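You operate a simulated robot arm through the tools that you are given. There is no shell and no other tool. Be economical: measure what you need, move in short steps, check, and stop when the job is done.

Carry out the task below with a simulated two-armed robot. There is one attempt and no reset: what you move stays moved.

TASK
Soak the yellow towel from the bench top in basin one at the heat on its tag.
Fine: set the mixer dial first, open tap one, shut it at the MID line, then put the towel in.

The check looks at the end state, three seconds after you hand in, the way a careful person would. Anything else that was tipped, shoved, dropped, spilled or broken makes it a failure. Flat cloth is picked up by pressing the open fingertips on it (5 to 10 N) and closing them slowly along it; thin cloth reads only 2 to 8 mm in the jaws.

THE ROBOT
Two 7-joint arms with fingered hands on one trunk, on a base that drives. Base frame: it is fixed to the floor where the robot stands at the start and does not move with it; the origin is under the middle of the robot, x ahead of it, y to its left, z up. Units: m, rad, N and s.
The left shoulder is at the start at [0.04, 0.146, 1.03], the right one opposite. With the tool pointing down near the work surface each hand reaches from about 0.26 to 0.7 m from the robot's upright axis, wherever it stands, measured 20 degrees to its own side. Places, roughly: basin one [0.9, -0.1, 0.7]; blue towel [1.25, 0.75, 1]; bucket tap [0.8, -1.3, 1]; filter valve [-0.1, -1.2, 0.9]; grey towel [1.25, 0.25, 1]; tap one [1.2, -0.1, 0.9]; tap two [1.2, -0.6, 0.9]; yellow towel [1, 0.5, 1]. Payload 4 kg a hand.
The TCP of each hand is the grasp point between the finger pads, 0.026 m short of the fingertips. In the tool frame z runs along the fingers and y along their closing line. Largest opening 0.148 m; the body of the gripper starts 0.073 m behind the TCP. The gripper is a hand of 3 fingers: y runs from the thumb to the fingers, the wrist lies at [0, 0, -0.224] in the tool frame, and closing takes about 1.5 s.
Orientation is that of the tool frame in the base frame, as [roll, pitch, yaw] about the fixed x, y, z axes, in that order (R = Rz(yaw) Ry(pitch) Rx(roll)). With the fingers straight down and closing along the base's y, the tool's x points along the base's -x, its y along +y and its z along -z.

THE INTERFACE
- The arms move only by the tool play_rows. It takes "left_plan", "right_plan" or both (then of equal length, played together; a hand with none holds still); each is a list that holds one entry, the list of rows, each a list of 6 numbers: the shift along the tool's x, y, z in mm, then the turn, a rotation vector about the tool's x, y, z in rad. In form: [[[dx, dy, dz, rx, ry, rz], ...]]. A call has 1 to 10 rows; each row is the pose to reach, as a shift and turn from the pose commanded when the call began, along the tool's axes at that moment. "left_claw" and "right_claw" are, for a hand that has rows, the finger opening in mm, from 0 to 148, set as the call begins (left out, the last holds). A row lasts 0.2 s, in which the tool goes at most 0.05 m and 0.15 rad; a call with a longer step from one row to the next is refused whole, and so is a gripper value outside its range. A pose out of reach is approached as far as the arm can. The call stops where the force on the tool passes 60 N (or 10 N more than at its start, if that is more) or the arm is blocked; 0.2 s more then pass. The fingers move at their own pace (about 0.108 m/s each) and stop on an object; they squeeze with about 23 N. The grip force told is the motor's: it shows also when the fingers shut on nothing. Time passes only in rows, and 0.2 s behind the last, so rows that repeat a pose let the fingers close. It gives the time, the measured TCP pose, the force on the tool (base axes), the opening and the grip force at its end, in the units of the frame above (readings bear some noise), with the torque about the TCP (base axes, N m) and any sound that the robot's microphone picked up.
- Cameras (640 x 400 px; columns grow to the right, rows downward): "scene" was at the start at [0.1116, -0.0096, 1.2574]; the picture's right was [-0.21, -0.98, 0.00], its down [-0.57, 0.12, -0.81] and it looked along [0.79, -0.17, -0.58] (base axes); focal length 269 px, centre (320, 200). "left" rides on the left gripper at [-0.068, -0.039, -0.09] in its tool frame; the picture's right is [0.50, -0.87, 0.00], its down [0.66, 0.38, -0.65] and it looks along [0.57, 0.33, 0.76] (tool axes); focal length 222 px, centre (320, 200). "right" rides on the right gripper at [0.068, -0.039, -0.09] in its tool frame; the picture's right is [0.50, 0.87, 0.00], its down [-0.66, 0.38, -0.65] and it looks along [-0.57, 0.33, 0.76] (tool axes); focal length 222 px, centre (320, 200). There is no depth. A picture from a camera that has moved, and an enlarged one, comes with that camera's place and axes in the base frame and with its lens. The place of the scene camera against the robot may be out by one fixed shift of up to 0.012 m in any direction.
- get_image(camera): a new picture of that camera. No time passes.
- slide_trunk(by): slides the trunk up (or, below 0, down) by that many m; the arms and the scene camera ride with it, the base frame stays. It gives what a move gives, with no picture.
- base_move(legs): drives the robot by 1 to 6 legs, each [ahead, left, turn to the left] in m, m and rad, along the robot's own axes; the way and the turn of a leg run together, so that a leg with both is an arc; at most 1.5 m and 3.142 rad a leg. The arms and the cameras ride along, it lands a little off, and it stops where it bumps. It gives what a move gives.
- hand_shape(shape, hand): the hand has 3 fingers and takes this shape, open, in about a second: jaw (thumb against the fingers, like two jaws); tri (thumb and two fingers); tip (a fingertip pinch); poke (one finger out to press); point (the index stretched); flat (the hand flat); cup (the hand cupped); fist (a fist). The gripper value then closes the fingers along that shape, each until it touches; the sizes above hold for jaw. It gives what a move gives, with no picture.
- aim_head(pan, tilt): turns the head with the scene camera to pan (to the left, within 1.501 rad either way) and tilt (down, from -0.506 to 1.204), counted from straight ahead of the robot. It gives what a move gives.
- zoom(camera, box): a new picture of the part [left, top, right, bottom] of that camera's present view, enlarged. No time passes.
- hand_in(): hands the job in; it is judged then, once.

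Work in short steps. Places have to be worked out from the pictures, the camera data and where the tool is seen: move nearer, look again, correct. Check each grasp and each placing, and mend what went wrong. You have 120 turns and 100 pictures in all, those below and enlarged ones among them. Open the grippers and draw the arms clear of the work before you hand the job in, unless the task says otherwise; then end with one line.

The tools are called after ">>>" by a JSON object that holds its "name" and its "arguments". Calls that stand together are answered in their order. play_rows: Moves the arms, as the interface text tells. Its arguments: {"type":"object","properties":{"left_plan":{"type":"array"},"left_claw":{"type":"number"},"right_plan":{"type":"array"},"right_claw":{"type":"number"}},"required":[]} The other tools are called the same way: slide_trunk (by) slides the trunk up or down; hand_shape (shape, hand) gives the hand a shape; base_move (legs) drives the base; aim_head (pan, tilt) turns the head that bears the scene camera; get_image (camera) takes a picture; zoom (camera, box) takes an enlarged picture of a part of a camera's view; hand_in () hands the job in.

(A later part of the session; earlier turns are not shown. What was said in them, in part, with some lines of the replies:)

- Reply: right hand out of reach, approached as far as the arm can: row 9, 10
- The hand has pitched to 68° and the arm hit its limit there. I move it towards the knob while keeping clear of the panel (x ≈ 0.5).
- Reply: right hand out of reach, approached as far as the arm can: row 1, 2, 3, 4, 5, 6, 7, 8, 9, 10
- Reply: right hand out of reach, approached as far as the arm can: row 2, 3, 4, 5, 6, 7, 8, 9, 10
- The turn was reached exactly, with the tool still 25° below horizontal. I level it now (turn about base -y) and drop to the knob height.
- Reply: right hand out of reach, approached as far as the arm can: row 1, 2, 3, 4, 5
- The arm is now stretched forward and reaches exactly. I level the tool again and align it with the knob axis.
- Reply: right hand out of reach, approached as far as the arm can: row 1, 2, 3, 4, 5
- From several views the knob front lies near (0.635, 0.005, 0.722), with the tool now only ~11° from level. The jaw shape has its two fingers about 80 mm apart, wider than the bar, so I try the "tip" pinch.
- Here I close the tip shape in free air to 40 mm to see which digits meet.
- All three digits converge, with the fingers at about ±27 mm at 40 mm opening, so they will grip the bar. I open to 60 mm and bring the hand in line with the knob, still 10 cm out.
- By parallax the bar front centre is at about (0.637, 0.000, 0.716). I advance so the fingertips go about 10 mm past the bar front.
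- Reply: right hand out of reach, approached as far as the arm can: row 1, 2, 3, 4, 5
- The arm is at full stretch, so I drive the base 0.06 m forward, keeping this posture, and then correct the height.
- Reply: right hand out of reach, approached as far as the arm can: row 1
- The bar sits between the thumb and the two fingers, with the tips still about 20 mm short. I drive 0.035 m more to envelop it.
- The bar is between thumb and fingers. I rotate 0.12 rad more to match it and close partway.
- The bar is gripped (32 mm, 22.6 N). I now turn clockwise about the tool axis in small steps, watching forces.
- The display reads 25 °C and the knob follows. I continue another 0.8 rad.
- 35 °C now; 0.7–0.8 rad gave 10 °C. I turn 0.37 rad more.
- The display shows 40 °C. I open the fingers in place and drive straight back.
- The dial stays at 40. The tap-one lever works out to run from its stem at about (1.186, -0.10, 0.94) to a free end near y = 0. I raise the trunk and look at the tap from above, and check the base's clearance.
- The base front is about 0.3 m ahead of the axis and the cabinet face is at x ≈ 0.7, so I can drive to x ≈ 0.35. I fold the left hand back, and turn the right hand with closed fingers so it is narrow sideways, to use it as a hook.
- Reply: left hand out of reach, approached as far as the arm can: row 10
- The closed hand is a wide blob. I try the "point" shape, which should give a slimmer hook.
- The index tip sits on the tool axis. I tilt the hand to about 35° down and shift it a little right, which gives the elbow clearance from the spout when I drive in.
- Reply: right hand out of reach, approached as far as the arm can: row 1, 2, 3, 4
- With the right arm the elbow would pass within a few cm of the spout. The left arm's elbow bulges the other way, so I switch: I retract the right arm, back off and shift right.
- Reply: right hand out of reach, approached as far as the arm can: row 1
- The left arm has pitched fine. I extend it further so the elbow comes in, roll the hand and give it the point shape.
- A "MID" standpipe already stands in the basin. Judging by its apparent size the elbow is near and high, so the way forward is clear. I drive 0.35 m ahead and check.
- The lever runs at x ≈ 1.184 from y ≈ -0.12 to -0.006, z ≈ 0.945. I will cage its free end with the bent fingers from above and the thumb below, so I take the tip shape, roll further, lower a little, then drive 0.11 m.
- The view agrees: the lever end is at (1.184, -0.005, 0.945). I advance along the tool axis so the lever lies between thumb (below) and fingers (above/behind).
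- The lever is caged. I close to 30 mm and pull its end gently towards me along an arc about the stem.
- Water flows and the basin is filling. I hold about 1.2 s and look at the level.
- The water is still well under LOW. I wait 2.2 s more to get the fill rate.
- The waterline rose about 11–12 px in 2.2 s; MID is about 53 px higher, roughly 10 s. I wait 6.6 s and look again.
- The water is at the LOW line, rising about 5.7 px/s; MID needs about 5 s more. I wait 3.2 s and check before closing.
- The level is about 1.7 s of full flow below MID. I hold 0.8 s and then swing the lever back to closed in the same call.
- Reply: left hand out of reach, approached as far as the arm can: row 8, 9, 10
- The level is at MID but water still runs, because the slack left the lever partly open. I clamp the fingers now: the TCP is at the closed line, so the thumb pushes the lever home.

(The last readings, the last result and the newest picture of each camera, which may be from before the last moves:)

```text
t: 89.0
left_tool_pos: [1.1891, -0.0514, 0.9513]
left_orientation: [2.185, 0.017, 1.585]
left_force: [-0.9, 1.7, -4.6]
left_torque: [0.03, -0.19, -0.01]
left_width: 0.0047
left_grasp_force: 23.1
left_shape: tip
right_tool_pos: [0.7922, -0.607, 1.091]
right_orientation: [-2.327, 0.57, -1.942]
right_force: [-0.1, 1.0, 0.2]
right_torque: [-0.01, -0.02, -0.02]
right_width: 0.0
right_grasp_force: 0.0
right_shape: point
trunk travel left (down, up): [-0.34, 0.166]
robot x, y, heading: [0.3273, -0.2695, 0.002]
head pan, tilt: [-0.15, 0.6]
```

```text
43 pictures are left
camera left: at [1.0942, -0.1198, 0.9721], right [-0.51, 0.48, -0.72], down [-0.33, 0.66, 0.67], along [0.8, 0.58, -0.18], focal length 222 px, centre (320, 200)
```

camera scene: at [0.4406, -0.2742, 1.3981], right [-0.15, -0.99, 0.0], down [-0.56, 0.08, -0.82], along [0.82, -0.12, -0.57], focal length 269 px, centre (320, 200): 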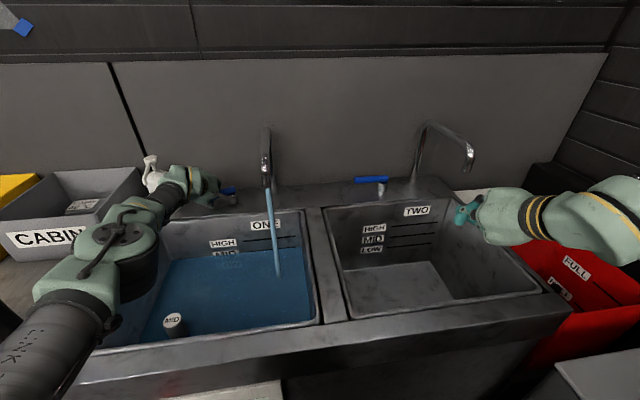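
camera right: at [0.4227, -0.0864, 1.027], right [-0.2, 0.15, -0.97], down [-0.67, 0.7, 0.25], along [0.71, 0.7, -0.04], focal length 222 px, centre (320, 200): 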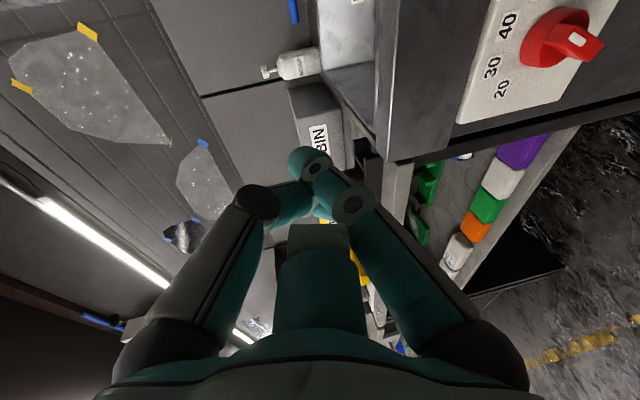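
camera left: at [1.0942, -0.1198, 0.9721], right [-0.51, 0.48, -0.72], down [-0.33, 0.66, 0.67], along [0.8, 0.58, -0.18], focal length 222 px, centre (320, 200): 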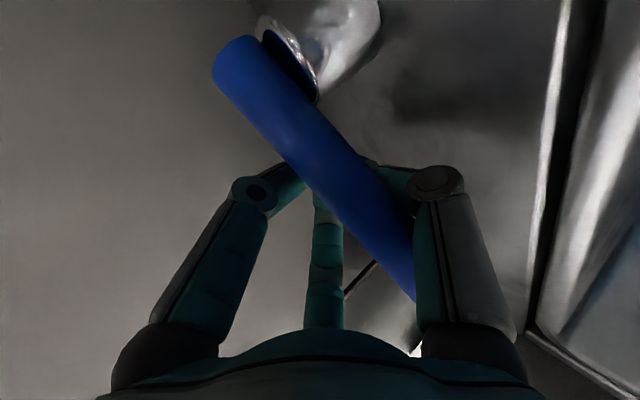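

The digits closed past the lever, which still stands slightly open against the thumb's inner link. I drive the base 0.025 m forward so the thumb pushes it home.

>>> {"name": "base_move", "arguments": {"legs": [[0.025, 0, 0]]}}

>>> {"name": "get_image", "arguments": {"camera": "scene"}}

>>> {"name": "get_image", "arguments": {"camera": "left"}}

```text
t: 89.8
left_tool_pos: [1.2137, -0.0539, 0.9524]
left_orientation: [2.184, 0.02, 1.582]
left_force: [-1.3, -1.9, -5.4]
left_torque: [-0.04, -0.16, 0.09]
left_width: 0.0049
left_grasp_force: 22.6
left_shape: tip
right_tool_pos: [0.8151, -0.608, 1.0904]
right_orientation: [-2.323, 0.571, -1.942]
right_force: [-0.5, 0.4, 0.2]
right_torque: [0.02, 0.03, 0.0]
right_width: 0.0
right_grasp_force: 0.0
right_shape: point
trunk travel left (down, up): [-0.34, 0.166]
robot x, y, heading: [0.3516, -0.2675, 0.002]
head pan, tilt: [-0.15, 0.6]
```

```text
42 pictures are left
camera scene: at [0.4636, -0.2741, 1.3982], right [-0.15, -0.99, 0.0], down [-0.56, 0.08, -0.83], along [0.82, -0.12, -0.56], focal length 269 px, centre (320, 200)
```

scene: 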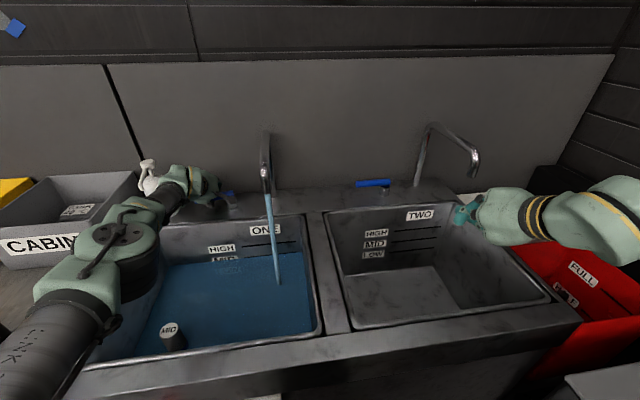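

```text
41 pictures are left
camera left: at [1.1177, -0.1216, 0.973], right [-0.5, 0.48, -0.72], down [-0.33, 0.66, 0.67], along [0.8, 0.57, -0.18], focal length 222 px, centre (320, 200)
```

left: 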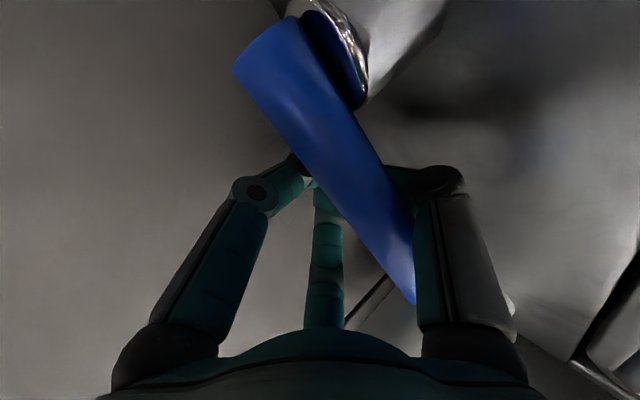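

Flow is now thin, but the lever rests near the palm and the wall limits further pushing. I open, retreat along the tool axis, then push the lever from the front with closed fingertips.

>>> {"name": "play_rows", "arguments": {"left_plan": [[[0, 0, 0, 0, 0, 0], [0, 0, 0, 0, 0, 0], [0, 0, 0, 0, 0, 0], [0, 0, -20, 0, 0, 0], [0, 0, -50, 0, 0, 0], [0, 0, -80, 0, 0, 0], [0, 0, -115, 0, 0, 0]]], "left_claw": 65}}

>>> {"name": "get_image", "arguments": {"camera": "left"}}

```text
t: 91.4
left_tool_pos: [1.1184, -0.053, 1.0195]
left_orientation: [2.183, 0.02, 1.583]
left_force: [-0.3, -0.2, 0.0]
left_torque: [0.0, -0.01, 0.02]
left_width: 0.0648
left_grasp_force: 0.1
left_shape: tip
right_tool_pos: [0.8136, -0.607, 1.0909]
right_orientation: [-2.321, 0.57, -1.94]
right_force: [0.2, 0.2, 0.4]
right_torque: [-0.02, -0.01, -0.03]
right_width: 0.0
right_grasp_force: 0.1
right_shape: point
trunk travel left (down, up): [-0.34, 0.166]
robot x, y, heading: [0.3526, -0.2695, -0.0]
head pan, tilt: [-0.15, 0.6]
```

```text
40 pictures are left
camera left: at [1.023, -0.1206, 1.0402], right [-0.5, 0.48, -0.72], down [-0.33, 0.66, 0.67], along [0.8, 0.57, -0.18], focal length 222 px, centre (320, 200)
```

left: 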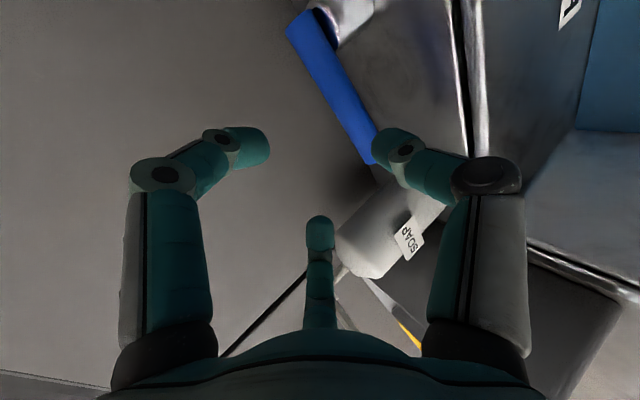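

The lever end is now at x ≈ 1.169, about 9° open. I close the fingers, lower them in front of the lever end at its height, then push +x.

>>> {"name": "play_rows", "arguments": {"left_plan": [[[7, -15, 5, 0, 0, 0], [14, -30, 10, 0, 0, 0], [28, -61, 21, 0, 0, 0], [28, -61, 21, 0, 0, 0], [28, -61, 21, 0, 0, 0], [28, -55, 29, 0, 0, 0], [28, -46, 43, 0, 0, 0], [28, -39, 53, 0, 0, 0], [28, -30, 65, 0, 0, 0], [28, -30, 65, 0, 0, 0]]], "left_claw": 0}}

>>> {"name": "get_image", "arguments": {"camera": "scene"}}

>>> {"name": "get_image", "arguments": {"camera": "left"}}

```text
t: 93.6
left_tool_pos: [1.1514, -0.027, 0.9565]
left_orientation: [2.187, 0.018, 1.584]
left_force: [-27.2, -0.4, -6.7]
left_torque: [0.04, 0.46, -0.03]
left_width: 0.0
left_grasp_force: 23.1
left_shape: tip
right_tool_pos: [0.8131, -0.6077, 1.0928]
right_orientation: [-2.319, 0.571, -1.939]
right_force: [-0.8, -0.2, 0.1]
right_torque: [0.02, 0.01, 0.02]
right_width: 0.0001
right_grasp_force: 0.1
right_shape: point
trunk travel left (down, up): [-0.34, 0.166]
robot x, y, heading: [0.3495, -0.2691, 0.003]
head pan, tilt: [-0.15, 0.6]
```

```text
39 pictures are left
camera scene: at [0.4602, -0.2742, 1.3984], right [-0.15, -0.99, 0.0], down [-0.56, 0.08, -0.83], along [0.82, -0.12, -0.56], focal length 269 px, centre (320, 200)
```

scene: 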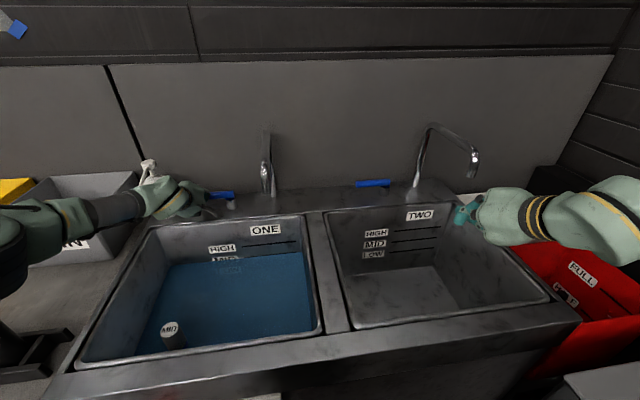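

```text
38 pictures are left
camera left: at [1.0557, -0.0954, 0.9765], right [-0.51, 0.48, -0.72], down [-0.32, 0.66, 0.67], along [0.8, 0.57, -0.18], focal length 222 px, centre (320, 200)
```

left: 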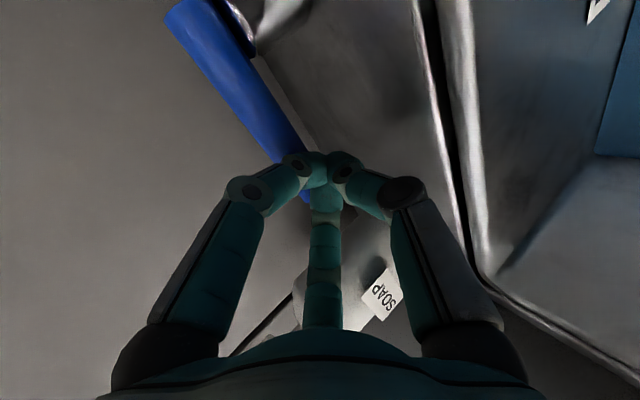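

The flow has stopped and the lever is at its stop (27 N). I check the level closely and back the hand away from the lever.

>>> {"name": "zoom", "arguments": {"camera": "scene", "box": [200, 200, 328, 280]}}

>>> {"name": "play_rows", "arguments": {"left_plan": [[[0, -12, -18, 0, 0, 0], [0, -10, -40, 0, 0, 0], [0, 10, -65, 0, 0, 0], [0, 30, -90, 0, 0, 0], [0, 50, -110, 0, 0, 0], [0, 70, -130, 0, 0, 0]]]}}

>>> {"name": "base_move", "arguments": {"legs": [[-0.25, 0, 0]]}}

>>> {"name": "get_image", "arguments": {"camera": "scene"}}

```text
5.00 times, centred on (264, 240) of scene
camera zoom: at [0.4602, -0.2742, 1.3984], right [-0.15, -0.99, 0.0], down [-0.56, 0.08, -0.83], along [0.82, -0.12, -0.56], focal length 1345 px, centre (600, 0)
```

zoom: 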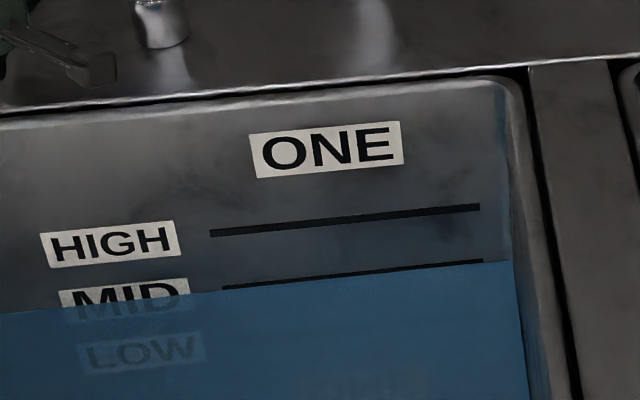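

```text
t: 95.0
left_tool_pos: [1.0896, -0.0263, 1.0897]
left_orientation: [2.183, 0.019, 1.584]
left_force: [0.0, -0.2, 0.0]
left_torque: [-0.01, -0.01, -0.01]
left_width: 0.0
left_grasp_force: 23.5
left_shape: tip
right_tool_pos: [0.8152, -0.6085, 1.0913]
right_orientation: [-2.325, 0.572, -1.942]
right_force: [0.0, -1.2, -0.9]
right_torque: [0.0, 0.02, 0.0]
right_width: 0.0
right_grasp_force: 0.0
right_shape: point
trunk travel left (down, up): [-0.34, 0.166]
robot x, y, heading: [0.3513, -0.27, 0.002]
head pan, tilt: [-0.15, 0.6]
```

```text
t: 96.8
left_tool_pos: [0.8367, -0.0238, 1.0883]
left_orientation: [2.184, 0.021, 1.586]
left_force: [0.1, 0.2, 0.6]
left_torque: [-0.02, 0.01, -0.01]
left_width: 0.0
left_grasp_force: 23.1
left_shape: tip
right_tool_pos: [0.5639, -0.609, 1.0901]
right_orientation: [-2.324, 0.571, -1.941]
right_force: [0.4, 1.1, 0.4]
right_torque: [0.01, 0.03, 0.0]
right_width: 0.0
right_grasp_force: 0.1
right_shape: point
trunk travel left (down, up): [-0.34, 0.166]
robot x, y, heading: [0.0946, -0.2711, 0.002]
head pan, tilt: [-0.15, 0.6]
```

```text
36 pictures are left
camera scene: at [0.2122, -0.2752, 1.398], right [-0.15, -0.99, 0.0], down [-0.56, 0.08, -0.82], along [0.82, -0.12, -0.57], focal length 269 px, centre (320, 200)
```

scene: 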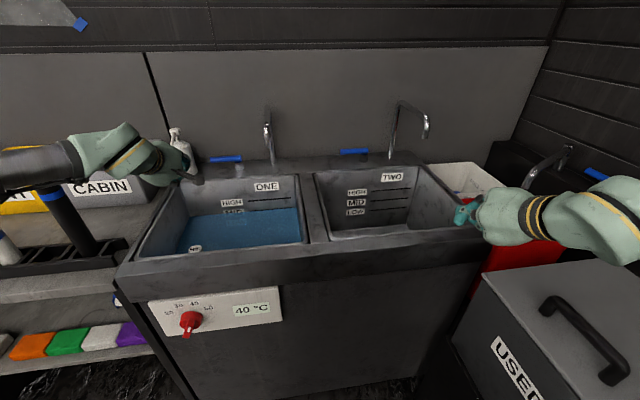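

The level sits right at the MID line and the tap is shut; soap and the rest stand untouched. The towel triangulates to about (0.86, 0.715, 0.895). I back off and rework the left hand to point down, and pull the right hand in.

>>> {"name": "base_move", "arguments": {"legs": [[-0.3, 0, 0]]}}

>>> {"name": "play_rows", "arguments": {"left_plan": [[[0, 0, 0, 0, 0, -0.15], [0, 0, 0, 0, 0, -0.3], [0, 0, 0, 0, 0, -0.45], [0, 0, 0, 0, 0, -0.6], [0, 0, 0, 0, 0, -0.75], [0, 0, 0, 0, 0, -0.9], [0, 0, 0, 0, 0, -1.05], [0, 0, 0, 0, 0, -1.2], [0, 0, 0, 0, 0, -1.35], [0, 0, 0, 0, 0, -1.5]]], "right_plan": [[[6, 10, -16, 0, 0, 0], [12, 20, -33, 0, 0, 0], [19, 29, -49, 0, 0, 0], [25, 39, -65, 0, 0, 0], [31, 49, -81, 0, 0, 0], [37, 58, -98, 0, 0, 0], [44, 68, -114, 0, 0, 0], [50, 78, -130, 0, 0, 0], [56, 88, -147, 0, 0, 0], [62, 97, -163, 0, 0, 0]]]}}

>>> {"name": "hand_shape", "arguments": {"shape": "jaw", "hand": "left"}}

```text
t: 98.9
left_tool_pos: [0.5387, -0.0261, 1.0886]
left_orientation: [2.185, 0.02, 1.586]
left_force: [0.0, -0.5, 0.0]
left_torque: [-0.04, -0.02, -0.01]
left_width: 0.0
left_grasp_force: 23.3
left_shape: tip
right_tool_pos: [0.265, -0.6093, 1.0898]
right_orientation: [-2.325, 0.573, -1.94]
right_force: [-1.0, 0.7, 0.0]
right_torque: [0.0, 0.01, 0.03]
right_width: 0.0
right_grasp_force: 0.0
right_shape: point
trunk travel left (down, up): [-0.34, 0.166]
robot x, y, heading: [-0.1972, -0.2729, 0.004]
head pan, tilt: [-0.15, 0.6]
```

```text
t: 101.1
left_tool_pos: [0.538, -0.0262, 1.0888]
left_orientation: [3.079, 0.958, 3.066]
left_force: [-0.3, 0.3, 0.0]
left_torque: [-0.01, -0.01, -0.03]
left_width: 0.0001
left_grasp_force: 22.8
left_shape: tip
right_tool_pos: [0.0963, -0.7144, 1.1266]
right_orientation: [-2.324, 0.571, -1.939]
right_force: [0.9, 1.1, 0.0]
right_torque: [-0.02, 0.01, -0.04]
right_width: 0.0
right_grasp_force: 0.1
right_shape: point
right hand out of reach, approached as far as the arm can: row 2, 3, 4, 5, 6, 7, 8, 9, 10
trunk travel left (down, up): [-0.34, 0.166]
robot x, y, heading: [-0.2001, -0.2709, 0.003]
head pan, tilt: [-0.15, 0.6]
```

```text
t: 102.0
left_tool_pos: [0.5386, -0.0266, 1.0878]
left_orientation: [3.071, 0.953, 3.056]
left_force: [-0.3, 0.9, 0.5]
left_torque: [0.02, 0.0, -0.02]
left_width: 0.1478
left_grasp_force: 0.1
left_shape: jaw
right_tool_pos: [0.0967, -0.7147, 1.126]
right_orientation: [-2.325, 0.572, -1.94]
right_force: [-0.1, -0.1, -0.9]
right_torque: [0.04, 0.01, 0.01]
right_width: 0.0
right_grasp_force: 0.1
right_shape: point
trunk travel left (down, up): [-0.34, 0.166]
robot x, y, heading: [-0.1981, -0.2733, 0.007]
head pan, tilt: [-0.15, 0.6]
```

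Now I point the left hand straight down and drive left to face the towel.

>>> {"name": "play_rows", "arguments": {"left_plan": [[[7, 0, -9, 0, 0.137, 0], [14, 0, -18, 0, 0.274, 0], [21, 0, -28, 0, 0.411, 0], [28, 0, -38, 0, 0.548, 0], [35, 0, -48, 0, 0.685, 0], [42, 0, -58, 0, 0.82, 0], [46, 0, -66, 0, 0.953, 0], [46, 0, -66, 0, 0.953, 0]]], "left_claw": 115}}

>>> {"name": "base_move", "arguments": {"legs": [[0, 0.75, 0]]}}

>>> {"name": "aim_head", "arguments": {"pan": 0.2, "tilt": 0.6}}

>>> {"name": "get_image", "arguments": {"camera": "scene"}}

```text
t: 103.8
left_tool_pos: [0.4571, -0.0223, 1.0895]
left_orientation: [3.102, 0.004, 3.114]
left_force: [0.8, -0.2, 0.0]
left_torque: [-0.02, -0.02, -0.01]
left_width: 0.1152
left_grasp_force: 0.0
left_shape: jaw
right_tool_pos: [0.0965, -0.7149, 1.1261]
right_orientation: [-2.324, 0.573, -1.939]
right_force: [1.1, 0.0, 0.1]
right_torque: [0.0, -0.01, 0.0]
right_width: 0.0
right_grasp_force: 0.0
right_shape: point
trunk travel left (down, up): [-0.34, 0.166]
robot x, y, heading: [-0.1991, -0.2722, 0.005]
head pan, tilt: [-0.15, 0.6]
```

```text
t: 107.9
left_tool_pos: [0.4567, 0.7283, 1.0887]
left_orientation: [3.1, 0.003, 3.11]
left_force: [0.6, 0.2, 0.2]
left_torque: [-0.01, 0.02, -0.01]
left_width: 0.115
left_grasp_force: 0.1
left_shape: jaw
right_tool_pos: [0.0941, 0.038, 1.1251]
right_orientation: [-2.324, 0.573, -1.944]
right_force: [-0.4, -0.2, -1.0]
right_torque: [-0.03, -0.04, -0.01]
right_width: 0.0
right_grasp_force: 0.0
right_shape: point
trunk travel left (down, up): [-0.34, 0.166]
robot x, y, heading: [-0.2006, 0.4849, 0.0]
head pan, tilt: [-0.15, 0.6]
```

```text
t: 108.7
left_tool_pos: [0.4572, 0.7292, 1.0881]
left_orientation: [3.101, 0.004, 3.11]
left_force: [0.6, -0.2, -0.3]
left_torque: [0.01, -0.01, 0.0]
left_width: 0.1153
left_grasp_force: 0.1
left_shape: jaw
right_tool_pos: [0.093, 0.0379, 1.1253]
right_orientation: [-2.323, 0.573, -1.945]
right_force: [-0.2, 0.2, 0.0]
right_torque: [0.01, -0.04, -0.01]
right_width: 0.0
right_grasp_force: 0.0
right_shape: point
trunk travel left (down, up): [-0.34, 0.166]
robot x, y, heading: [-0.2015, 0.4821, 0.001]
head pan, tilt: [0.201, 0.6]
```

```text
35 pictures are left
camera scene: at [-0.0891, 0.5092, 1.3981], right [0.2, -0.98, 0.0], down [-0.55, -0.11, -0.82], along [0.81, 0.16, -0.57], focal length 269 px, centre (320, 200)
```

scene: 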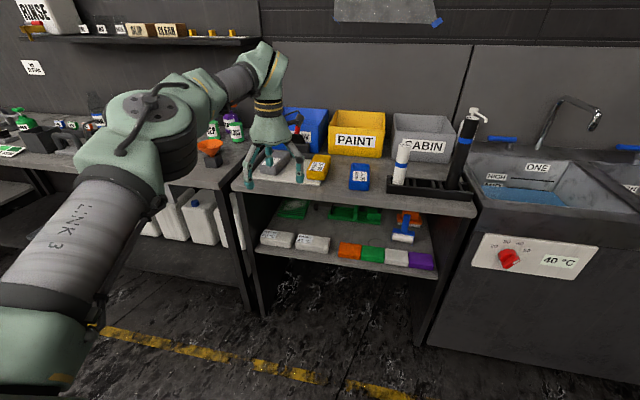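

Towel confirmed at about (0.852, 0.70). I drive 0.38 m ahead at height and look with the wrist camera.

>>> {"name": "base_move", "arguments": {"legs": [[0.38, 0, 0]]}}

>>> {"name": "get_image", "arguments": {"camera": "left"}}

>>> {"name": "get_image", "arguments": {"camera": "scene"}}

```text
t: 111.1
left_tool_pos: [0.8321, 0.7365, 1.0896]
left_orientation: [3.102, 0.005, 3.121]
left_force: [0.6, -0.4, -0.2]
left_torque: [0.04, 0.0, 0.02]
left_width: 0.1153
left_grasp_force: 0.0
left_shape: jaw
right_tool_pos: [0.4763, 0.0436, 1.1257]
right_orientation: [-2.324, 0.571, -1.934]
right_force: [-0.4, 0.7, -0.8]
right_torque: [0.0, -0.01, -0.02]
right_width: 0.0
right_grasp_force: 0.0
right_shape: point
trunk travel left (down, up): [-0.34, 0.166]
robot x, y, heading: [0.177, 0.4839, 0.009]
head pan, tilt: [0.201, 0.6]
```

```text
34 pictures are left
camera left: at [0.8984, 0.6935, 1.1769], right [-0.52, -0.85, -0.04], down [-0.65, 0.37, 0.67], along [-0.56, 0.37, -0.75], focal length 222 px, centre (320, 200)
```

left: 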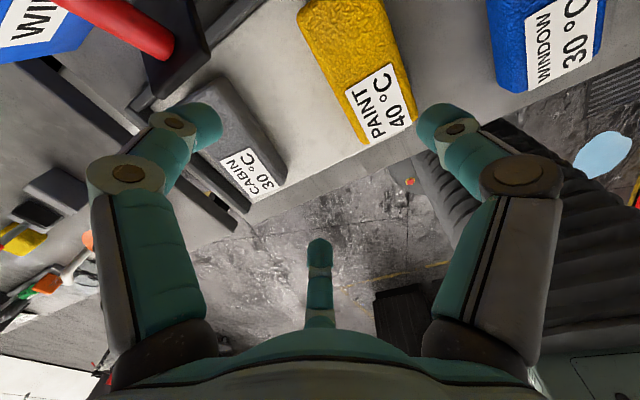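

```text
33 pictures are left
camera scene: at [0.2876, 0.512, 1.3982], right [0.21, -0.98, 0.0], down [-0.55, -0.12, -0.83], along [0.81, 0.17, -0.56], focal length 269 px, centre (320, 200)
```

scene: 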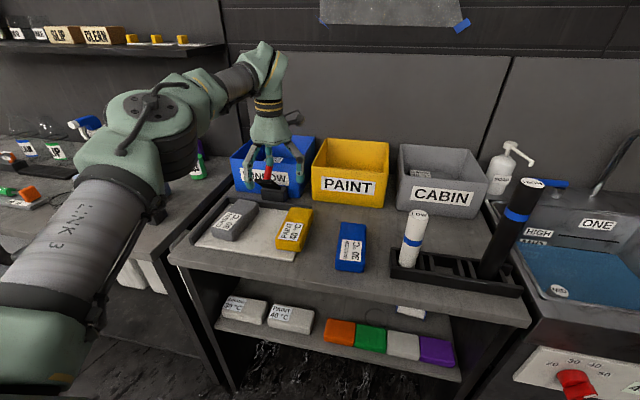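

The towel spans x ≈ 0.76–0.95, y ≈ 0.70, about 85 mm wide, lying along x. I move over its centre and descend part way.

>>> {"name": "play_rows", "arguments": {"left_plan": [[[-8, -11, 25, 0, 0, 0], [-16, -22, 50, 0, 0, 0], [-23, -32, 80, 0, 0, 0], [-23, -32, 110, 0, 0, 0], [-23, -32, 130, 0, 0, 0], [-23, -32, 130, 0, 0, 0]]]}}

>>> {"name": "get_image", "arguments": {"camera": "scene"}}

>>> {"name": "get_image", "arguments": {"camera": "left"}}

```text
t: 112.5
left_tool_pos: [0.8558, 0.7077, 0.9563]
left_orientation: [3.101, 0.003, 3.121]
left_force: [-0.9, 0.2, 0.8]
left_torque: [0.0, -0.01, 0.01]
left_width: 0.1152
left_grasp_force: 0.1
left_shape: jaw
right_tool_pos: [0.476, 0.0432, 1.1251]
right_orientation: [-2.325, 0.572, -1.934]
right_force: [-0.3, -0.4, 0.5]
right_torque: [-0.05, -0.02, 0.0]
right_width: 0.0
right_grasp_force: 0.1
right_shape: point
trunk travel left (down, up): [-0.34, 0.166]
robot x, y, heading: [0.1766, 0.4836, 0.009]
head pan, tilt: [0.201, 0.6]
```

```text
32 pictures are left
camera scene: at [0.2884, 0.5117, 1.3982], right [0.21, -0.98, 0.0], down [-0.55, -0.12, -0.83], along [0.81, 0.17, -0.56], focal length 269 px, centre (320, 200)
```

scene: 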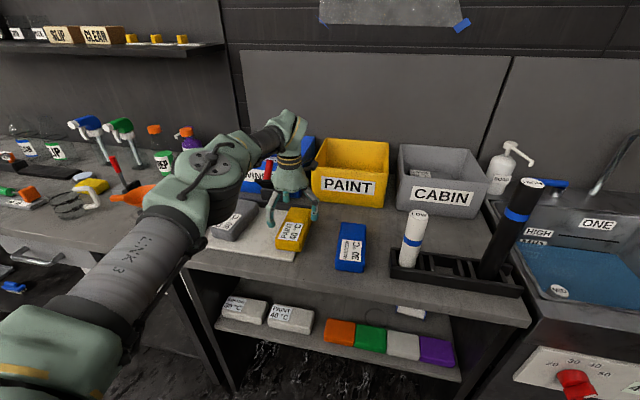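

```text
31 pictures are left
camera left: at [0.9227, 0.6643, 1.0449], right [-0.52, -0.85, -0.04], down [-0.65, 0.37, 0.67], along [-0.56, 0.37, -0.75], focal length 222 px, centre (320, 200)
```

left: 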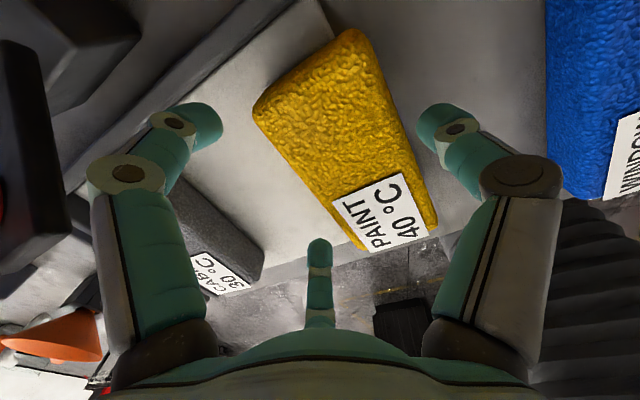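

Refined from both views: the towel's centre is about (0.838, 0.694) and its top about 0.915. I centre the hand on it and descend to the sides of the towel.

>>> {"name": "play_rows", "arguments": {"left_plan": [[[8, -7, 10, 0, 0, 0], [14, -13, 20, 0, 0, 0], [14, -13, 30, 0, 0, 0], [14, -13, 38, 0, 0, 0], [14, -13, 46, 0, 0, 0], [14, -13, 52, 0, 0, 0]]]}}

>>> {"name": "get_image", "arguments": {"camera": "left"}}

>>> {"name": "zoom", "arguments": {"camera": "scene", "box": [220, 140, 380, 280]}}

```text
t: 113.9
left_tool_pos: [0.8412, 0.6977, 0.9111]
left_orientation: [3.103, 0.014, 3.119]
left_force: [4.0, -1.8, 30.0]
left_torque: [0.98, 1.26, 0.02]
left_width: 0.1132
left_grasp_force: 0.0
left_shape: jaw
right_tool_pos: [0.4737, 0.0413, 1.126]
right_orientation: [-2.324, 0.576, -1.932]
right_force: [-0.2, -0.2, 0.2]
right_torque: [-0.02, 0.0, 0.01]
right_width: 0.0001
right_grasp_force: 0.0
right_shape: point
trunk travel left (down, up): [-0.34, 0.166]
robot x, y, heading: [0.1759, 0.4816, 0.007]
head pan, tilt: [0.201, 0.6]
```

```text
30 pictures are left
camera left: at [0.907, 0.6537, 1.0005], right [-0.52, -0.85, -0.04], down [-0.66, 0.37, 0.66], along [-0.55, 0.37, -0.75], focal length 222 px, centre (320, 200)
```

left: 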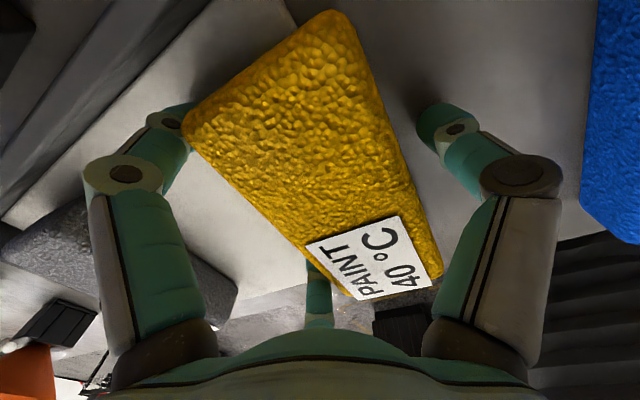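

```text
2.86 times, centred on (300, 210) of scene
camera zoom: at [0.2845, 0.5098, 1.3988], right [0.21, -0.98, 0.0], down [-0.55, -0.12, -0.83], along [0.81, 0.17, -0.56], focal length 769 px, centre (377, 171)
```

zoom: 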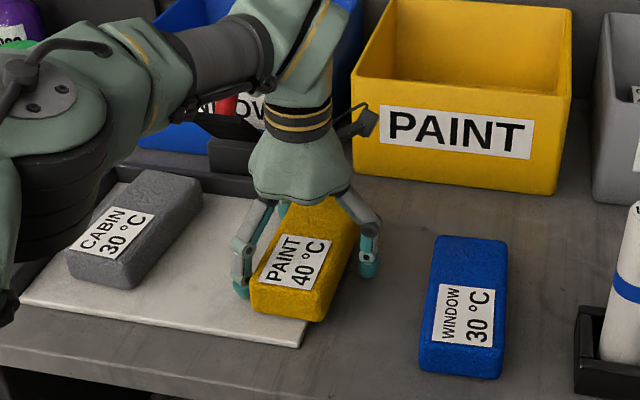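

The fingertips touched the tray (30 N). I lift 8 mm and close slowly on the towel's sides.

>>> {"name": "play_rows", "arguments": {"left_plan": [[[0, 0, -8, 0, 0, 0], [0, 0, -8, 0, 0, 0], [0, 0, -8, 0, 0, 0], [0, 0, -8, 0, 0, 0], [0, 0, -8, 0, 0, 0], [0, 0, -8, 0, 0, 0]]], "left_claw": 40}}

>>> {"name": "get_image", "arguments": {"camera": "left"}}

```text
t: 115.3
left_tool_pos: [0.8416, 0.6996, 0.9123]
left_orientation: [3.102, 0.004, 3.121]
left_force: [-0.3, -0.3, 0.0]
left_torque: [-0.02, 0.0, 0.0]
left_width: 0.0751
left_grasp_force: 23.0
left_shape: jaw
right_tool_pos: [0.4767, 0.0438, 1.125]
right_orientation: [-2.325, 0.572, -1.935]
right_force: [0.7, -0.5, 0.5]
right_torque: [-0.02, 0.03, 0.02]
right_width: 0.0
right_grasp_force: 0.1
right_shape: point
trunk travel left (down, up): [-0.34, 0.166]
robot x, y, heading: [0.1785, 0.4839, 0.006]
head pan, tilt: [0.201, 0.6]
```

```text
28 pictures are left
camera left: at [0.9084, 0.6555, 1.0009], right [-0.52, -0.85, -0.04], down [-0.65, 0.37, 0.67], along [-0.56, 0.37, -0.75], focal length 222 px, centre (320, 200)
```

left: 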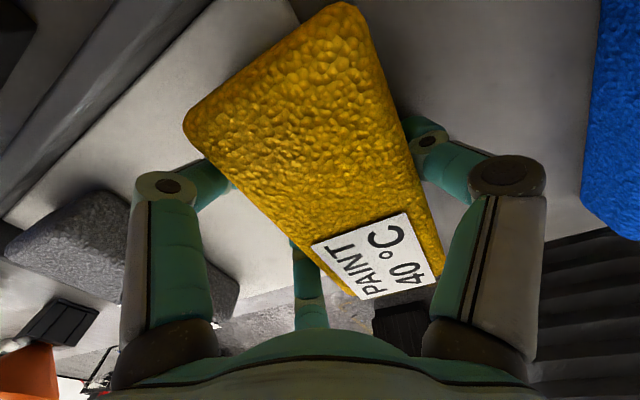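

The towel is gripped (75 mm, 23 N). I lift it straight up.

>>> {"name": "play_rows", "arguments": {"left_plan": [[[0, 0, -15, 0, 0, 0], [0, 0, -35, 0, 0, 0], [0, 0, -60, 0, 0, 0], [0, 0, -90, 0, 0, 0], [0, 0, -120, 0, 0, 0], [0, 0, -150, 0, 0, 0], [0, 0, -180, 0, 0, 0], [0, 0, -205, 0, 0, 0]]]}}

>>> {"name": "get_image", "arguments": {"camera": "scene"}}

```text
t: 117.1
left_tool_pos: [0.8378, 0.6865, 1.1201]
left_orientation: [3.101, 0.005, 3.119]
left_force: [-0.1, 0.9, -1.8]
left_torque: [0.01, -0.06, -0.01]
left_width: 0.0752
left_grasp_force: 23.2
left_shape: jaw
left hand out of reach, approached as far as the arm can: row 8
right_tool_pos: [0.4754, 0.0429, 1.1257]
right_orientation: [-2.327, 0.575, -1.935]
right_force: [0.5, 0.6, 0.3]
right_torque: [0.0, 0.01, -0.04]
right_width: 0.0
right_grasp_force: 0.1
right_shape: point
trunk travel left (down, up): [-0.34, 0.166]
robot x, y, heading: [0.1758, 0.4851, 0.01]
head pan, tilt: [0.201, 0.6]
```

```text
27 pictures are left
camera scene: at [0.2885, 0.5106, 1.3981], right [0.21, -0.98, 0.0], down [-0.55, -0.12, -0.83], along [0.81, 0.17, -0.56], focal length 269 px, centre (320, 200)
```

scene: 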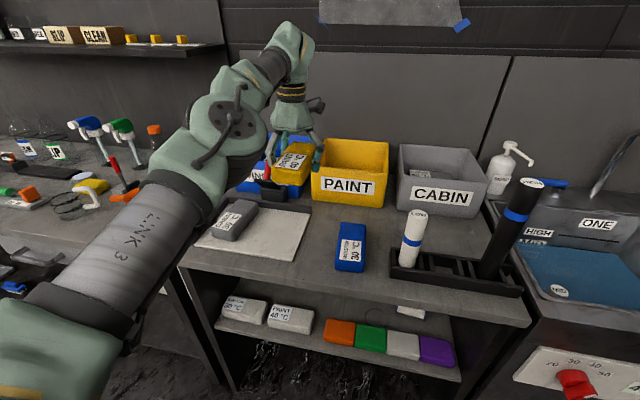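

The towel is held. The basin spans x 0.75–1.13, y -0.32–0.12, with the standpipe at about (0.845, 0.015) and the spout at y ≈ -0.235. I will place the towel at (0.95, -0.085): back off, go right, check.

>>> {"name": "base_move", "arguments": {"legs": [[-0.35, 0, 0], [0, -0.77, 0]]}}

>>> {"name": "aim_head", "arguments": {"pan": 0.15, "tilt": 0.65}}

>>> {"name": "get_image", "arguments": {"camera": "scene"}}

```text
t: 123.1
left_tool_pos: [0.4859, -0.097, 1.1179]
left_orientation: [3.105, 0.004, 3.102]
left_force: [0.4, -0.7, -1.9]
left_torque: [-0.01, -0.01, -0.01]
left_width: 0.0748
left_grasp_force: 23.2
left_shape: jaw
right_tool_pos: [0.1126, -0.7353, 1.1253]
right_orientation: [-2.325, 0.571, -1.953]
right_force: [-0.2, 0.0, 0.4]
right_torque: [-0.01, 0.04, -0.02]
right_width: 0.0002
right_grasp_force: 0.1
right_shape: point
trunk travel left (down, up): [-0.34, 0.166]
robot x, y, heading: [-0.1791, -0.2862, -0.007]
head pan, tilt: [0.201, 0.6]
```

```text
t: 123.8
left_tool_pos: [0.4868, -0.0989, 1.1182]
left_orientation: [3.102, 0.005, 3.101]
left_force: [-0.4, -0.3, -2.1]
left_torque: [0.0, -0.02, 0.02]
left_width: 0.075
left_grasp_force: 22.8
left_shape: jaw
right_tool_pos: [0.1143, -0.7353, 1.126]
right_orientation: [-2.324, 0.571, -1.952]
right_force: [0.0, -0.6, 0.5]
right_torque: [0.0, 0.02, 0.03]
right_width: 0.0003
right_grasp_force: 0.0
right_shape: point
trunk travel left (down, up): [-0.34, 0.166]
robot x, y, heading: [-0.1815, -0.2893, -0.011]
head pan, tilt: [0.15, 0.649]
```

```text
26 pictures are left
camera scene: at [-0.0666, -0.2681, 1.3938], right [0.14, -0.99, 0.0], down [-0.6, -0.08, -0.8], along [0.79, 0.11, -0.6], focal length 269 px, centre (320, 200)
```

scene: 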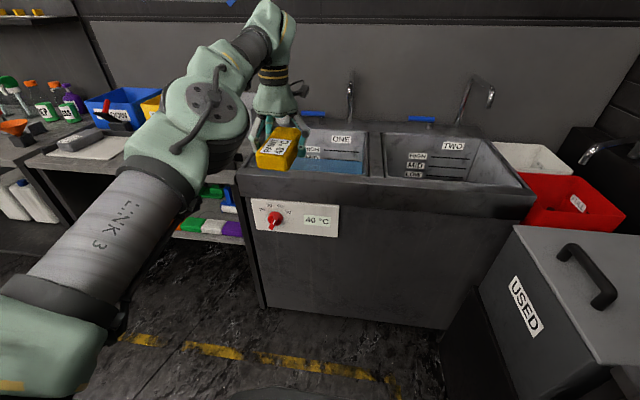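

The way is clear. I drive 0.45 m ahead so the towel comes over the basin.

>>> {"name": "base_move", "arguments": {"legs": [[0.45, 0.012, 0.01]]}}

>>> {"name": "get_image", "arguments": {"camera": "scene"}}

>>> {"name": "get_image", "arguments": {"camera": "left"}}

```text
t: 126.5
left_tool_pos: [0.9346, -0.0882, 1.1201]
left_orientation: [3.103, 0.004, 3.103]
left_force: [-0.3, -0.1, -1.2]
left_torque: [0.01, -0.01, 0.0]
left_width: 0.0751
left_grasp_force: 23.0
left_shape: jaw
right_tool_pos: [0.5626, -0.7276, 1.125]
right_orientation: [-2.325, 0.573, -1.951]
right_force: [-0.3, -0.3, -0.1]
right_torque: [-0.01, 0.01, 0.0]
right_width: 0.0001
right_grasp_force: 0.1
right_shape: point
trunk travel left (down, up): [-0.34, 0.166]
robot x, y, heading: [0.271, -0.2796, -0.008]
head pan, tilt: [0.15, 0.649]
```

```text
25 pictures are left
camera scene: at [0.3819, -0.2597, 1.3939], right [0.14, -0.99, 0.0], down [-0.6, -0.09, -0.8], along [0.79, 0.11, -0.6], focal length 269 px, centre (320, 200)
```

scene: 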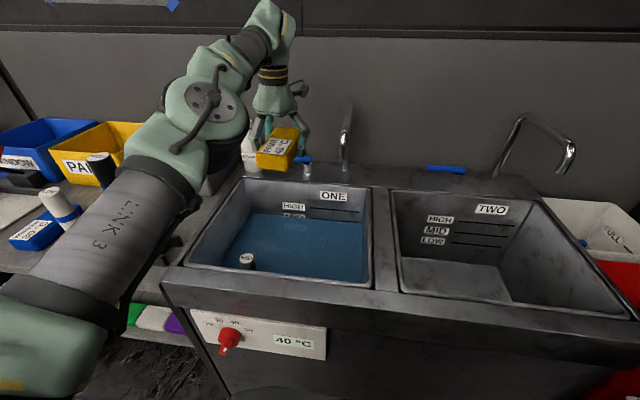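

```text
24 pictures are left
camera left: at [1.0005, -0.1341, 1.2077], right [-0.53, -0.85, -0.04], down [-0.64, 0.38, 0.66], along [-0.55, 0.38, -0.75], focal length 222 px, centre (320, 200)
```

left: 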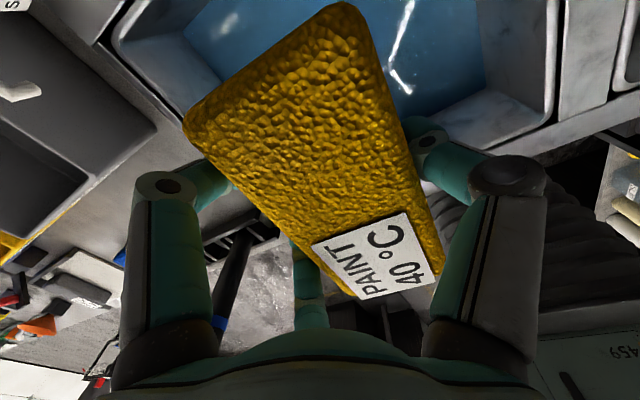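

Towel over the basin. I lower it about 270 mm, keeping y ≈ -0.09.

>>> {"name": "play_rows", "arguments": {"left_plan": [[[-1, -2, 30, 0, 0, 0], [-3, -4, 60, 0, 0, 0], [-5, -6, 90, 0, 0, 0], [-7, -8, 120, 0, 0, 0], [-9, -10, 150, 0, 0, 0], [-10, -12, 180, 0, 0, 0], [-10, -13, 210, 0, 0, 0], [-10, -14, 235, 0, 0, 0], [-10, -15, 255, 0, 0, 0], [-10, -16, 275, 0, 0, 0]]]}}

>>> {"name": "get_image", "arguments": {"camera": "scene"}}

```text
t: 128.7
left_tool_pos: [0.9478, -0.0957, 0.8428]
left_orientation: [3.101, 0.001, 3.103]
left_force: [-0.1, -0.4, -0.9]
left_torque: [0.04, -0.02, 0.02]
left_width: 0.0751
left_grasp_force: 23.3
left_shape: jaw
left hand out of reach, approached as far as the arm can: row 1, 2, 3, 4, 5, 6, 7, 8, 9
right_tool_pos: [0.5633, -0.7269, 1.1251]
right_orientation: [-2.325, 0.57, -1.952]
right_force: [0.4, -0.3, -0.3]
right_torque: [0.01, 0.01, -0.01]
right_width: 0.0
right_grasp_force: 0.1
right_shape: point
trunk travel left (down, up): [-0.34, 0.166]
robot x, y, heading: [0.2683, -0.2831, -0.013]
head pan, tilt: [0.15, 0.649]
```

```text
23 pictures are left
camera scene: at [0.383, -0.2595, 1.3938], right [0.14, -0.99, 0.0], down [-0.6, -0.09, -0.8], along [0.79, 0.11, -0.61], focal length 269 px, centre (320, 200)
```

scene: 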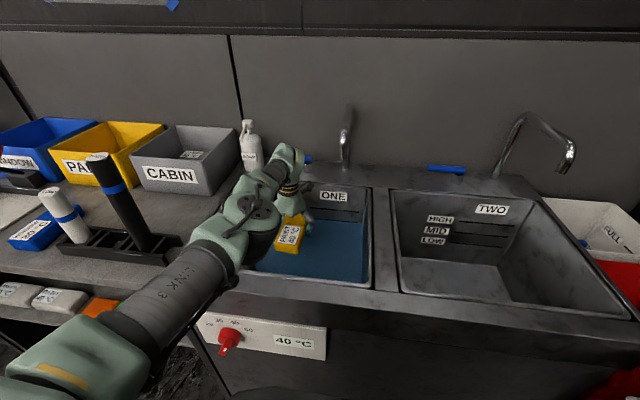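

I lower another 50 mm towards the water surface.

>>> {"name": "play_rows", "arguments": {"left_plan": [[[0, 0, 15, 0, 0, 0], [0, -1, 30, 0, 0, 0], [0, -1, 42, 0, 0, 0], [0, -2, 55, 0, 0, 0]]]}}

>>> {"name": "zoom", "arguments": {"camera": "scene", "box": [180, 130, 400, 310]}}

>>> {"name": "get_image", "arguments": {"camera": "left"}}

```text
t: 129.7
left_tool_pos: [0.9409, -0.0978, 0.7913]
left_orientation: [3.103, 0.005, 3.103]
left_force: [-0.9, 0.7, -1.3]
left_torque: [0.01, 0.02, -0.02]
left_width: 0.0752
left_grasp_force: 23.1
left_shape: jaw
left hand out of reach, approached as far as the arm can: row 3, 4
right_tool_pos: [0.564, -0.7265, 1.1253]
right_orientation: [-2.325, 0.573, -1.951]
right_force: [0.3, 0.2, -0.6]
right_torque: [0.03, 0.0, 0.0]
right_width: 0.0001
right_grasp_force: 0.0
right_shape: point
trunk travel left (down, up): [-0.34, 0.166]
robot x, y, heading: [0.2718, -0.2794, -0.014]
head pan, tilt: [0.15, 0.649]
```

```text
2.22 times, centred on (290, 220) of scene
camera zoom: at [0.3829, -0.2598, 1.3938], right [0.14, -0.99, 0.0], down [-0.6, -0.09, -0.8], along [0.79, 0.11, -0.6], focal length 598 px, centre (387, 156)
```

zoom: 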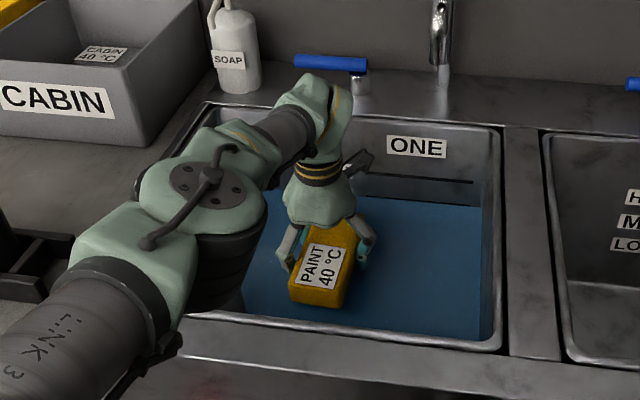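

```text
21 pictures are left
camera left: at [1.0059, -0.1423, 0.8794], right [-0.53, -0.85, -0.04], down [-0.64, 0.38, 0.66], along [-0.55, 0.38, -0.75], focal length 222 px, centre (320, 200)
```

left: 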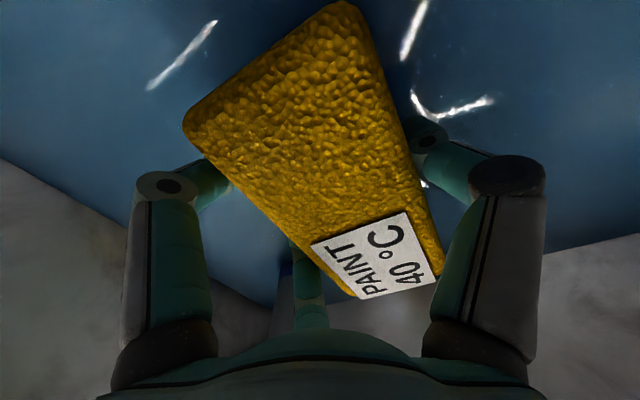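

The water surface is at about z 0.73, just under the towel. I release it here by opening gently.

>>> {"name": "play_rows", "arguments": {"left_plan": [[[0, 0, 10, 0, 0, 0], [0, 0, 10, 0, 0, 0], [0, 0, 10, 0, 0, 0], [0, 0, 10, 0, 0, 0], [0, 0, 10, 0, 0, 0]]], "left_claw": 115}}

>>> {"name": "get_image", "arguments": {"camera": "left"}}

```text
t: 130.9
left_tool_pos: [0.9369, -0.0973, 0.7824]
left_orientation: [3.102, 0.005, 3.104]
left_force: [0.6, -0.2, 0.1]
left_torque: [0.0, -0.02, -0.04]
left_width: 0.1145
left_grasp_force: 0.0
left_shape: jaw
left hand out of reach, approached as far as the arm can: row 1, 2, 3
right_tool_pos: [0.5615, -0.7256, 1.1258]
right_orientation: [-2.325, 0.572, -1.95]
right_force: [0.4, -0.2, 0.5]
right_torque: [-0.02, -0.01, -0.01]
right_width: 0.0
right_grasp_force: 0.1
right_shape: point
trunk travel left (down, up): [-0.34, 0.166]
robot x, y, heading: [0.2687, -0.2822, -0.01]
head pan, tilt: [0.15, 0.649]
```

```text
20 pictures are left
camera left: at [1.0033, -0.1425, 0.8709], right [-0.53, -0.85, -0.04], down [-0.64, 0.38, 0.67], along [-0.55, 0.38, -0.75], focal length 222 px, centre (320, 200)
```

left: 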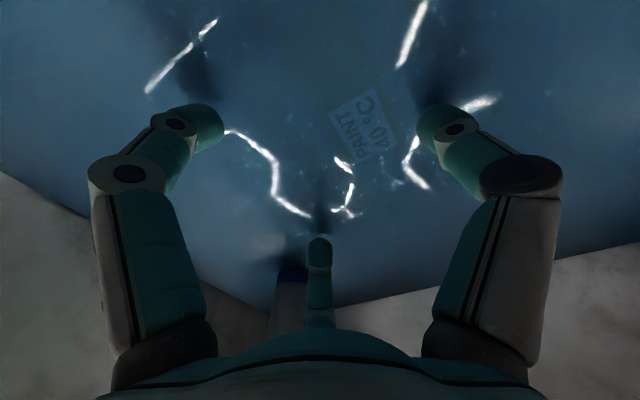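

The towel is released and submerged, with its tag visible under the water. I raise the hand straight up and back away.

>>> {"name": "play_rows", "arguments": {"left_plan": [[[0, 0, -30, 0, 0, 0], [0, 1, -60, 0, 0, 0], [0, 2, -95, 0, 0, 0], [0, 4, -130, 0, 0, 0], [0, 6, -165, 0, 0, 0], [0, 8, -200, 0, 0, 0], [0, 10, -235, 0, 0, 0], [0, 12, -270, 0, 0, 0], [0, 13, -300, 0, 0, 0], [0, 14, -320, 0, 0, 0]]]}}

>>> {"name": "base_move", "arguments": {"legs": [[-0.35, 0, 0]]}}

>>> {"name": "get_image", "arguments": {"camera": "scene"}}

>>> {"name": "zoom", "arguments": {"camera": "scene", "box": [220, 90, 400, 250]}}

```text
t: 133.1
left_tool_pos: [0.9393, -0.0965, 1.1021]
left_orientation: [3.102, 0.007, 3.104]
left_force: [0.0, -0.8, 0.0]
left_torque: [-0.02, 0.01, 0.0]
left_width: 0.115
left_grasp_force: 0.0
left_shape: jaw
right_tool_pos: [0.5624, -0.7265, 1.1259]
right_orientation: [-2.325, 0.575, -1.951]
right_force: [-1.0, 0.0, 0.4]
right_torque: [-0.04, -0.02, 0.01]
right_width: 0.0001
right_grasp_force: 0.1
right_shape: point
trunk travel left (down, up): [-0.34, 0.166]
robot x, y, heading: [0.2702, -0.2812, -0.007]
head pan, tilt: [0.15, 0.649]
```

```text
t: 135.4
left_tool_pos: [0.5838, -0.0933, 1.1006]
left_orientation: [3.103, 0.004, 3.106]
left_force: [0.6, -0.6, -0.4]
left_torque: [-0.04, 0.0, 0.0]
left_width: 0.1146
left_grasp_force: 0.1
left_shape: jaw
right_tool_pos: [0.2099, -0.7232, 1.1249]
right_orientation: [-2.326, 0.573, -1.949]
right_force: [0.6, 0.0, 0.0]
right_torque: [0.03, -0.01, -0.01]
right_width: 0.0
right_grasp_force: 0.1
right_shape: point
trunk travel left (down, up): [-0.34, 0.166]
robot x, y, heading: [-0.0835, -0.2804, -0.004]
head pan, tilt: [0.15, 0.649]
```

```text
19 pictures are left
camera scene: at [0.0283, -0.2569, 1.3938], right [0.14, -0.99, 0.0], down [-0.6, -0.09, -0.8], along [0.79, 0.11, -0.61], focal length 269 px, centre (320, 200)
```

scene: 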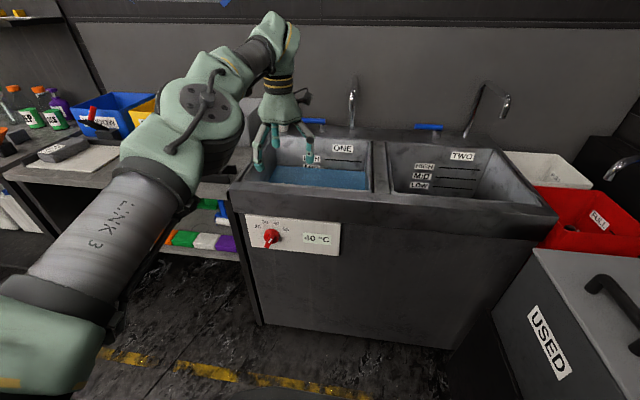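

```text
2.50 times, centred on (310, 170) of scene
camera zoom: at [0.0283, -0.2569, 1.3938], right [0.14, -0.99, 0.0], down [-0.6, -0.09, -0.8], along [0.79, 0.11, -0.61], focal length 673 px, centre (345, 275)
```

zoom: 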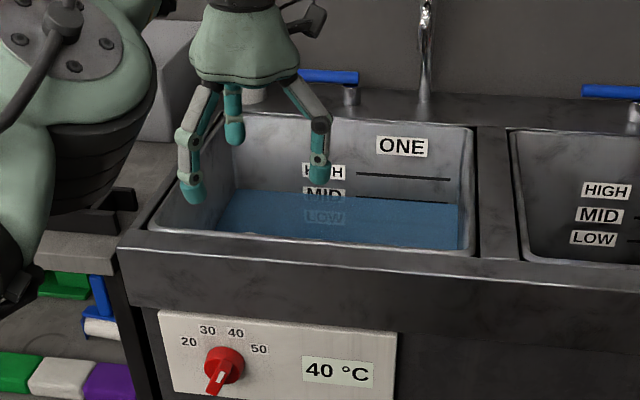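

Water is at MID, the dial shows 40 °C, the tap is shut with no flow, and soap and boxes stand. I open the right hand too and take a last look into the basin.

>>> {"name": "hand_shape", "arguments": {"shape": "jaw", "hand": "right"}}

>>> {"name": "slide_trunk", "arguments": {"by": 0.15}}

>>> {"name": "get_image", "arguments": {"camera": "scene"}}

>>> {"name": "zoom", "arguments": {"camera": "scene", "box": [220, 130, 400, 270]}}

```text
t: 136.3
left_tool_pos: [0.5846, -0.0923, 1.1023]
left_orientation: [3.104, 0.005, 3.105]
left_force: [0.0, 0.0, -0.5]
left_torque: [-0.01, -0.01, 0.0]
left_width: 0.1147
left_grasp_force: 0.0
left_shape: jaw
right_tool_pos: [0.2092, -0.724, 1.1247]
right_orientation: [-2.322, 0.573, -1.949]
right_force: [-0.4, 0.1, 0.1]
right_torque: [0.0, -0.01, -0.01]
right_width: 0.1478
right_grasp_force: 0.1
right_shape: jaw
trunk travel left (down, up): [-0.34, 0.166]
robot x, y, heading: [-0.085, -0.276, -0.005]
head pan, tilt: [0.15, 0.649]
```

```text
t: 138.0
left_tool_pos: [0.5832, -0.0933, 1.2522]
left_orientation: [3.102, 0.006, 3.105]
left_force: [-0.2, -0.3, -0.8]
left_torque: [-0.01, 0.03, -0.02]
left_width: 0.1145
left_grasp_force: 0.1
left_shape: jaw
right_tool_pos: [0.2094, -0.7234, 1.277]
right_orientation: [-2.325, 0.571, -1.949]
right_force: [0.0, 0.1, -0.3]
right_torque: [0.01, 0.0, 0.04]
right_width: 0.1481
right_grasp_force: 0.0
right_shape: jaw
trunk travel left (down, up): [-0.49, 0.016]
robot x, y, heading: [-0.0814, -0.2797, -0.004]
head pan, tilt: [0.15, 0.649]
```

```text
17 pictures are left
camera scene: at [0.0275, -0.257, 1.5449], right [0.14, -0.99, 0.0], down [-0.6, -0.09, -0.8], along [0.79, 0.11, -0.6], focal length 269 px, centre (320, 200)
```

scene: 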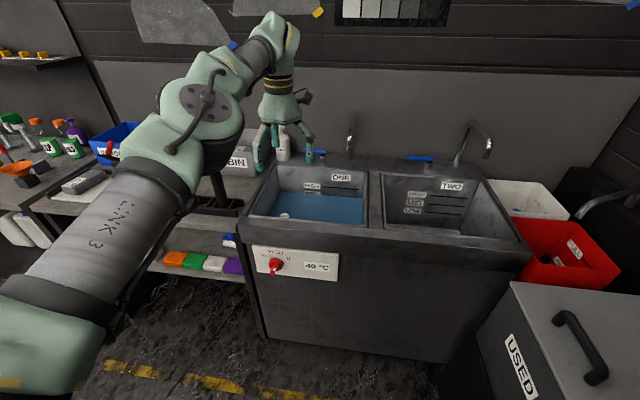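

```text
2.86 times, centred on (310, 200) of scene
camera zoom: at [0.0275, -0.257, 1.5449], right [0.14, -0.99, 0.0], down [-0.6, -0.09, -0.8], along [0.79, 0.11, -0.6], focal length 769 px, centre (349, 200)
```

zoom: 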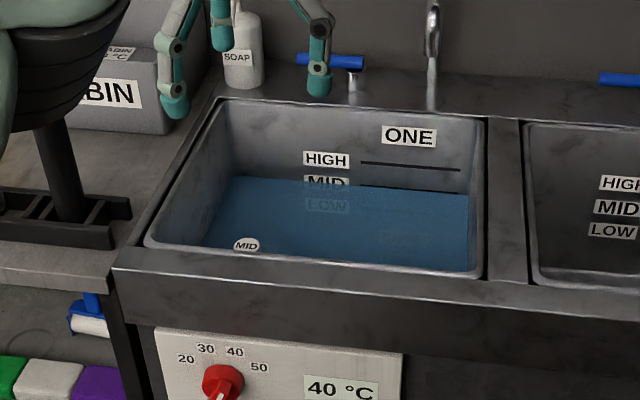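

Everything is in order: water at MID, 40 °C, tap shut, towel under water, both hands open and clear. I hand in.

>>> {"name": "hand_in", "arguments": {}}

```text
The job is handed in.
```

The yellow towel is soaking under water in basin one: the dial is at 40 °C as its tag says, the water is at the MID line, tap one is shut, and both hands are open and clear.
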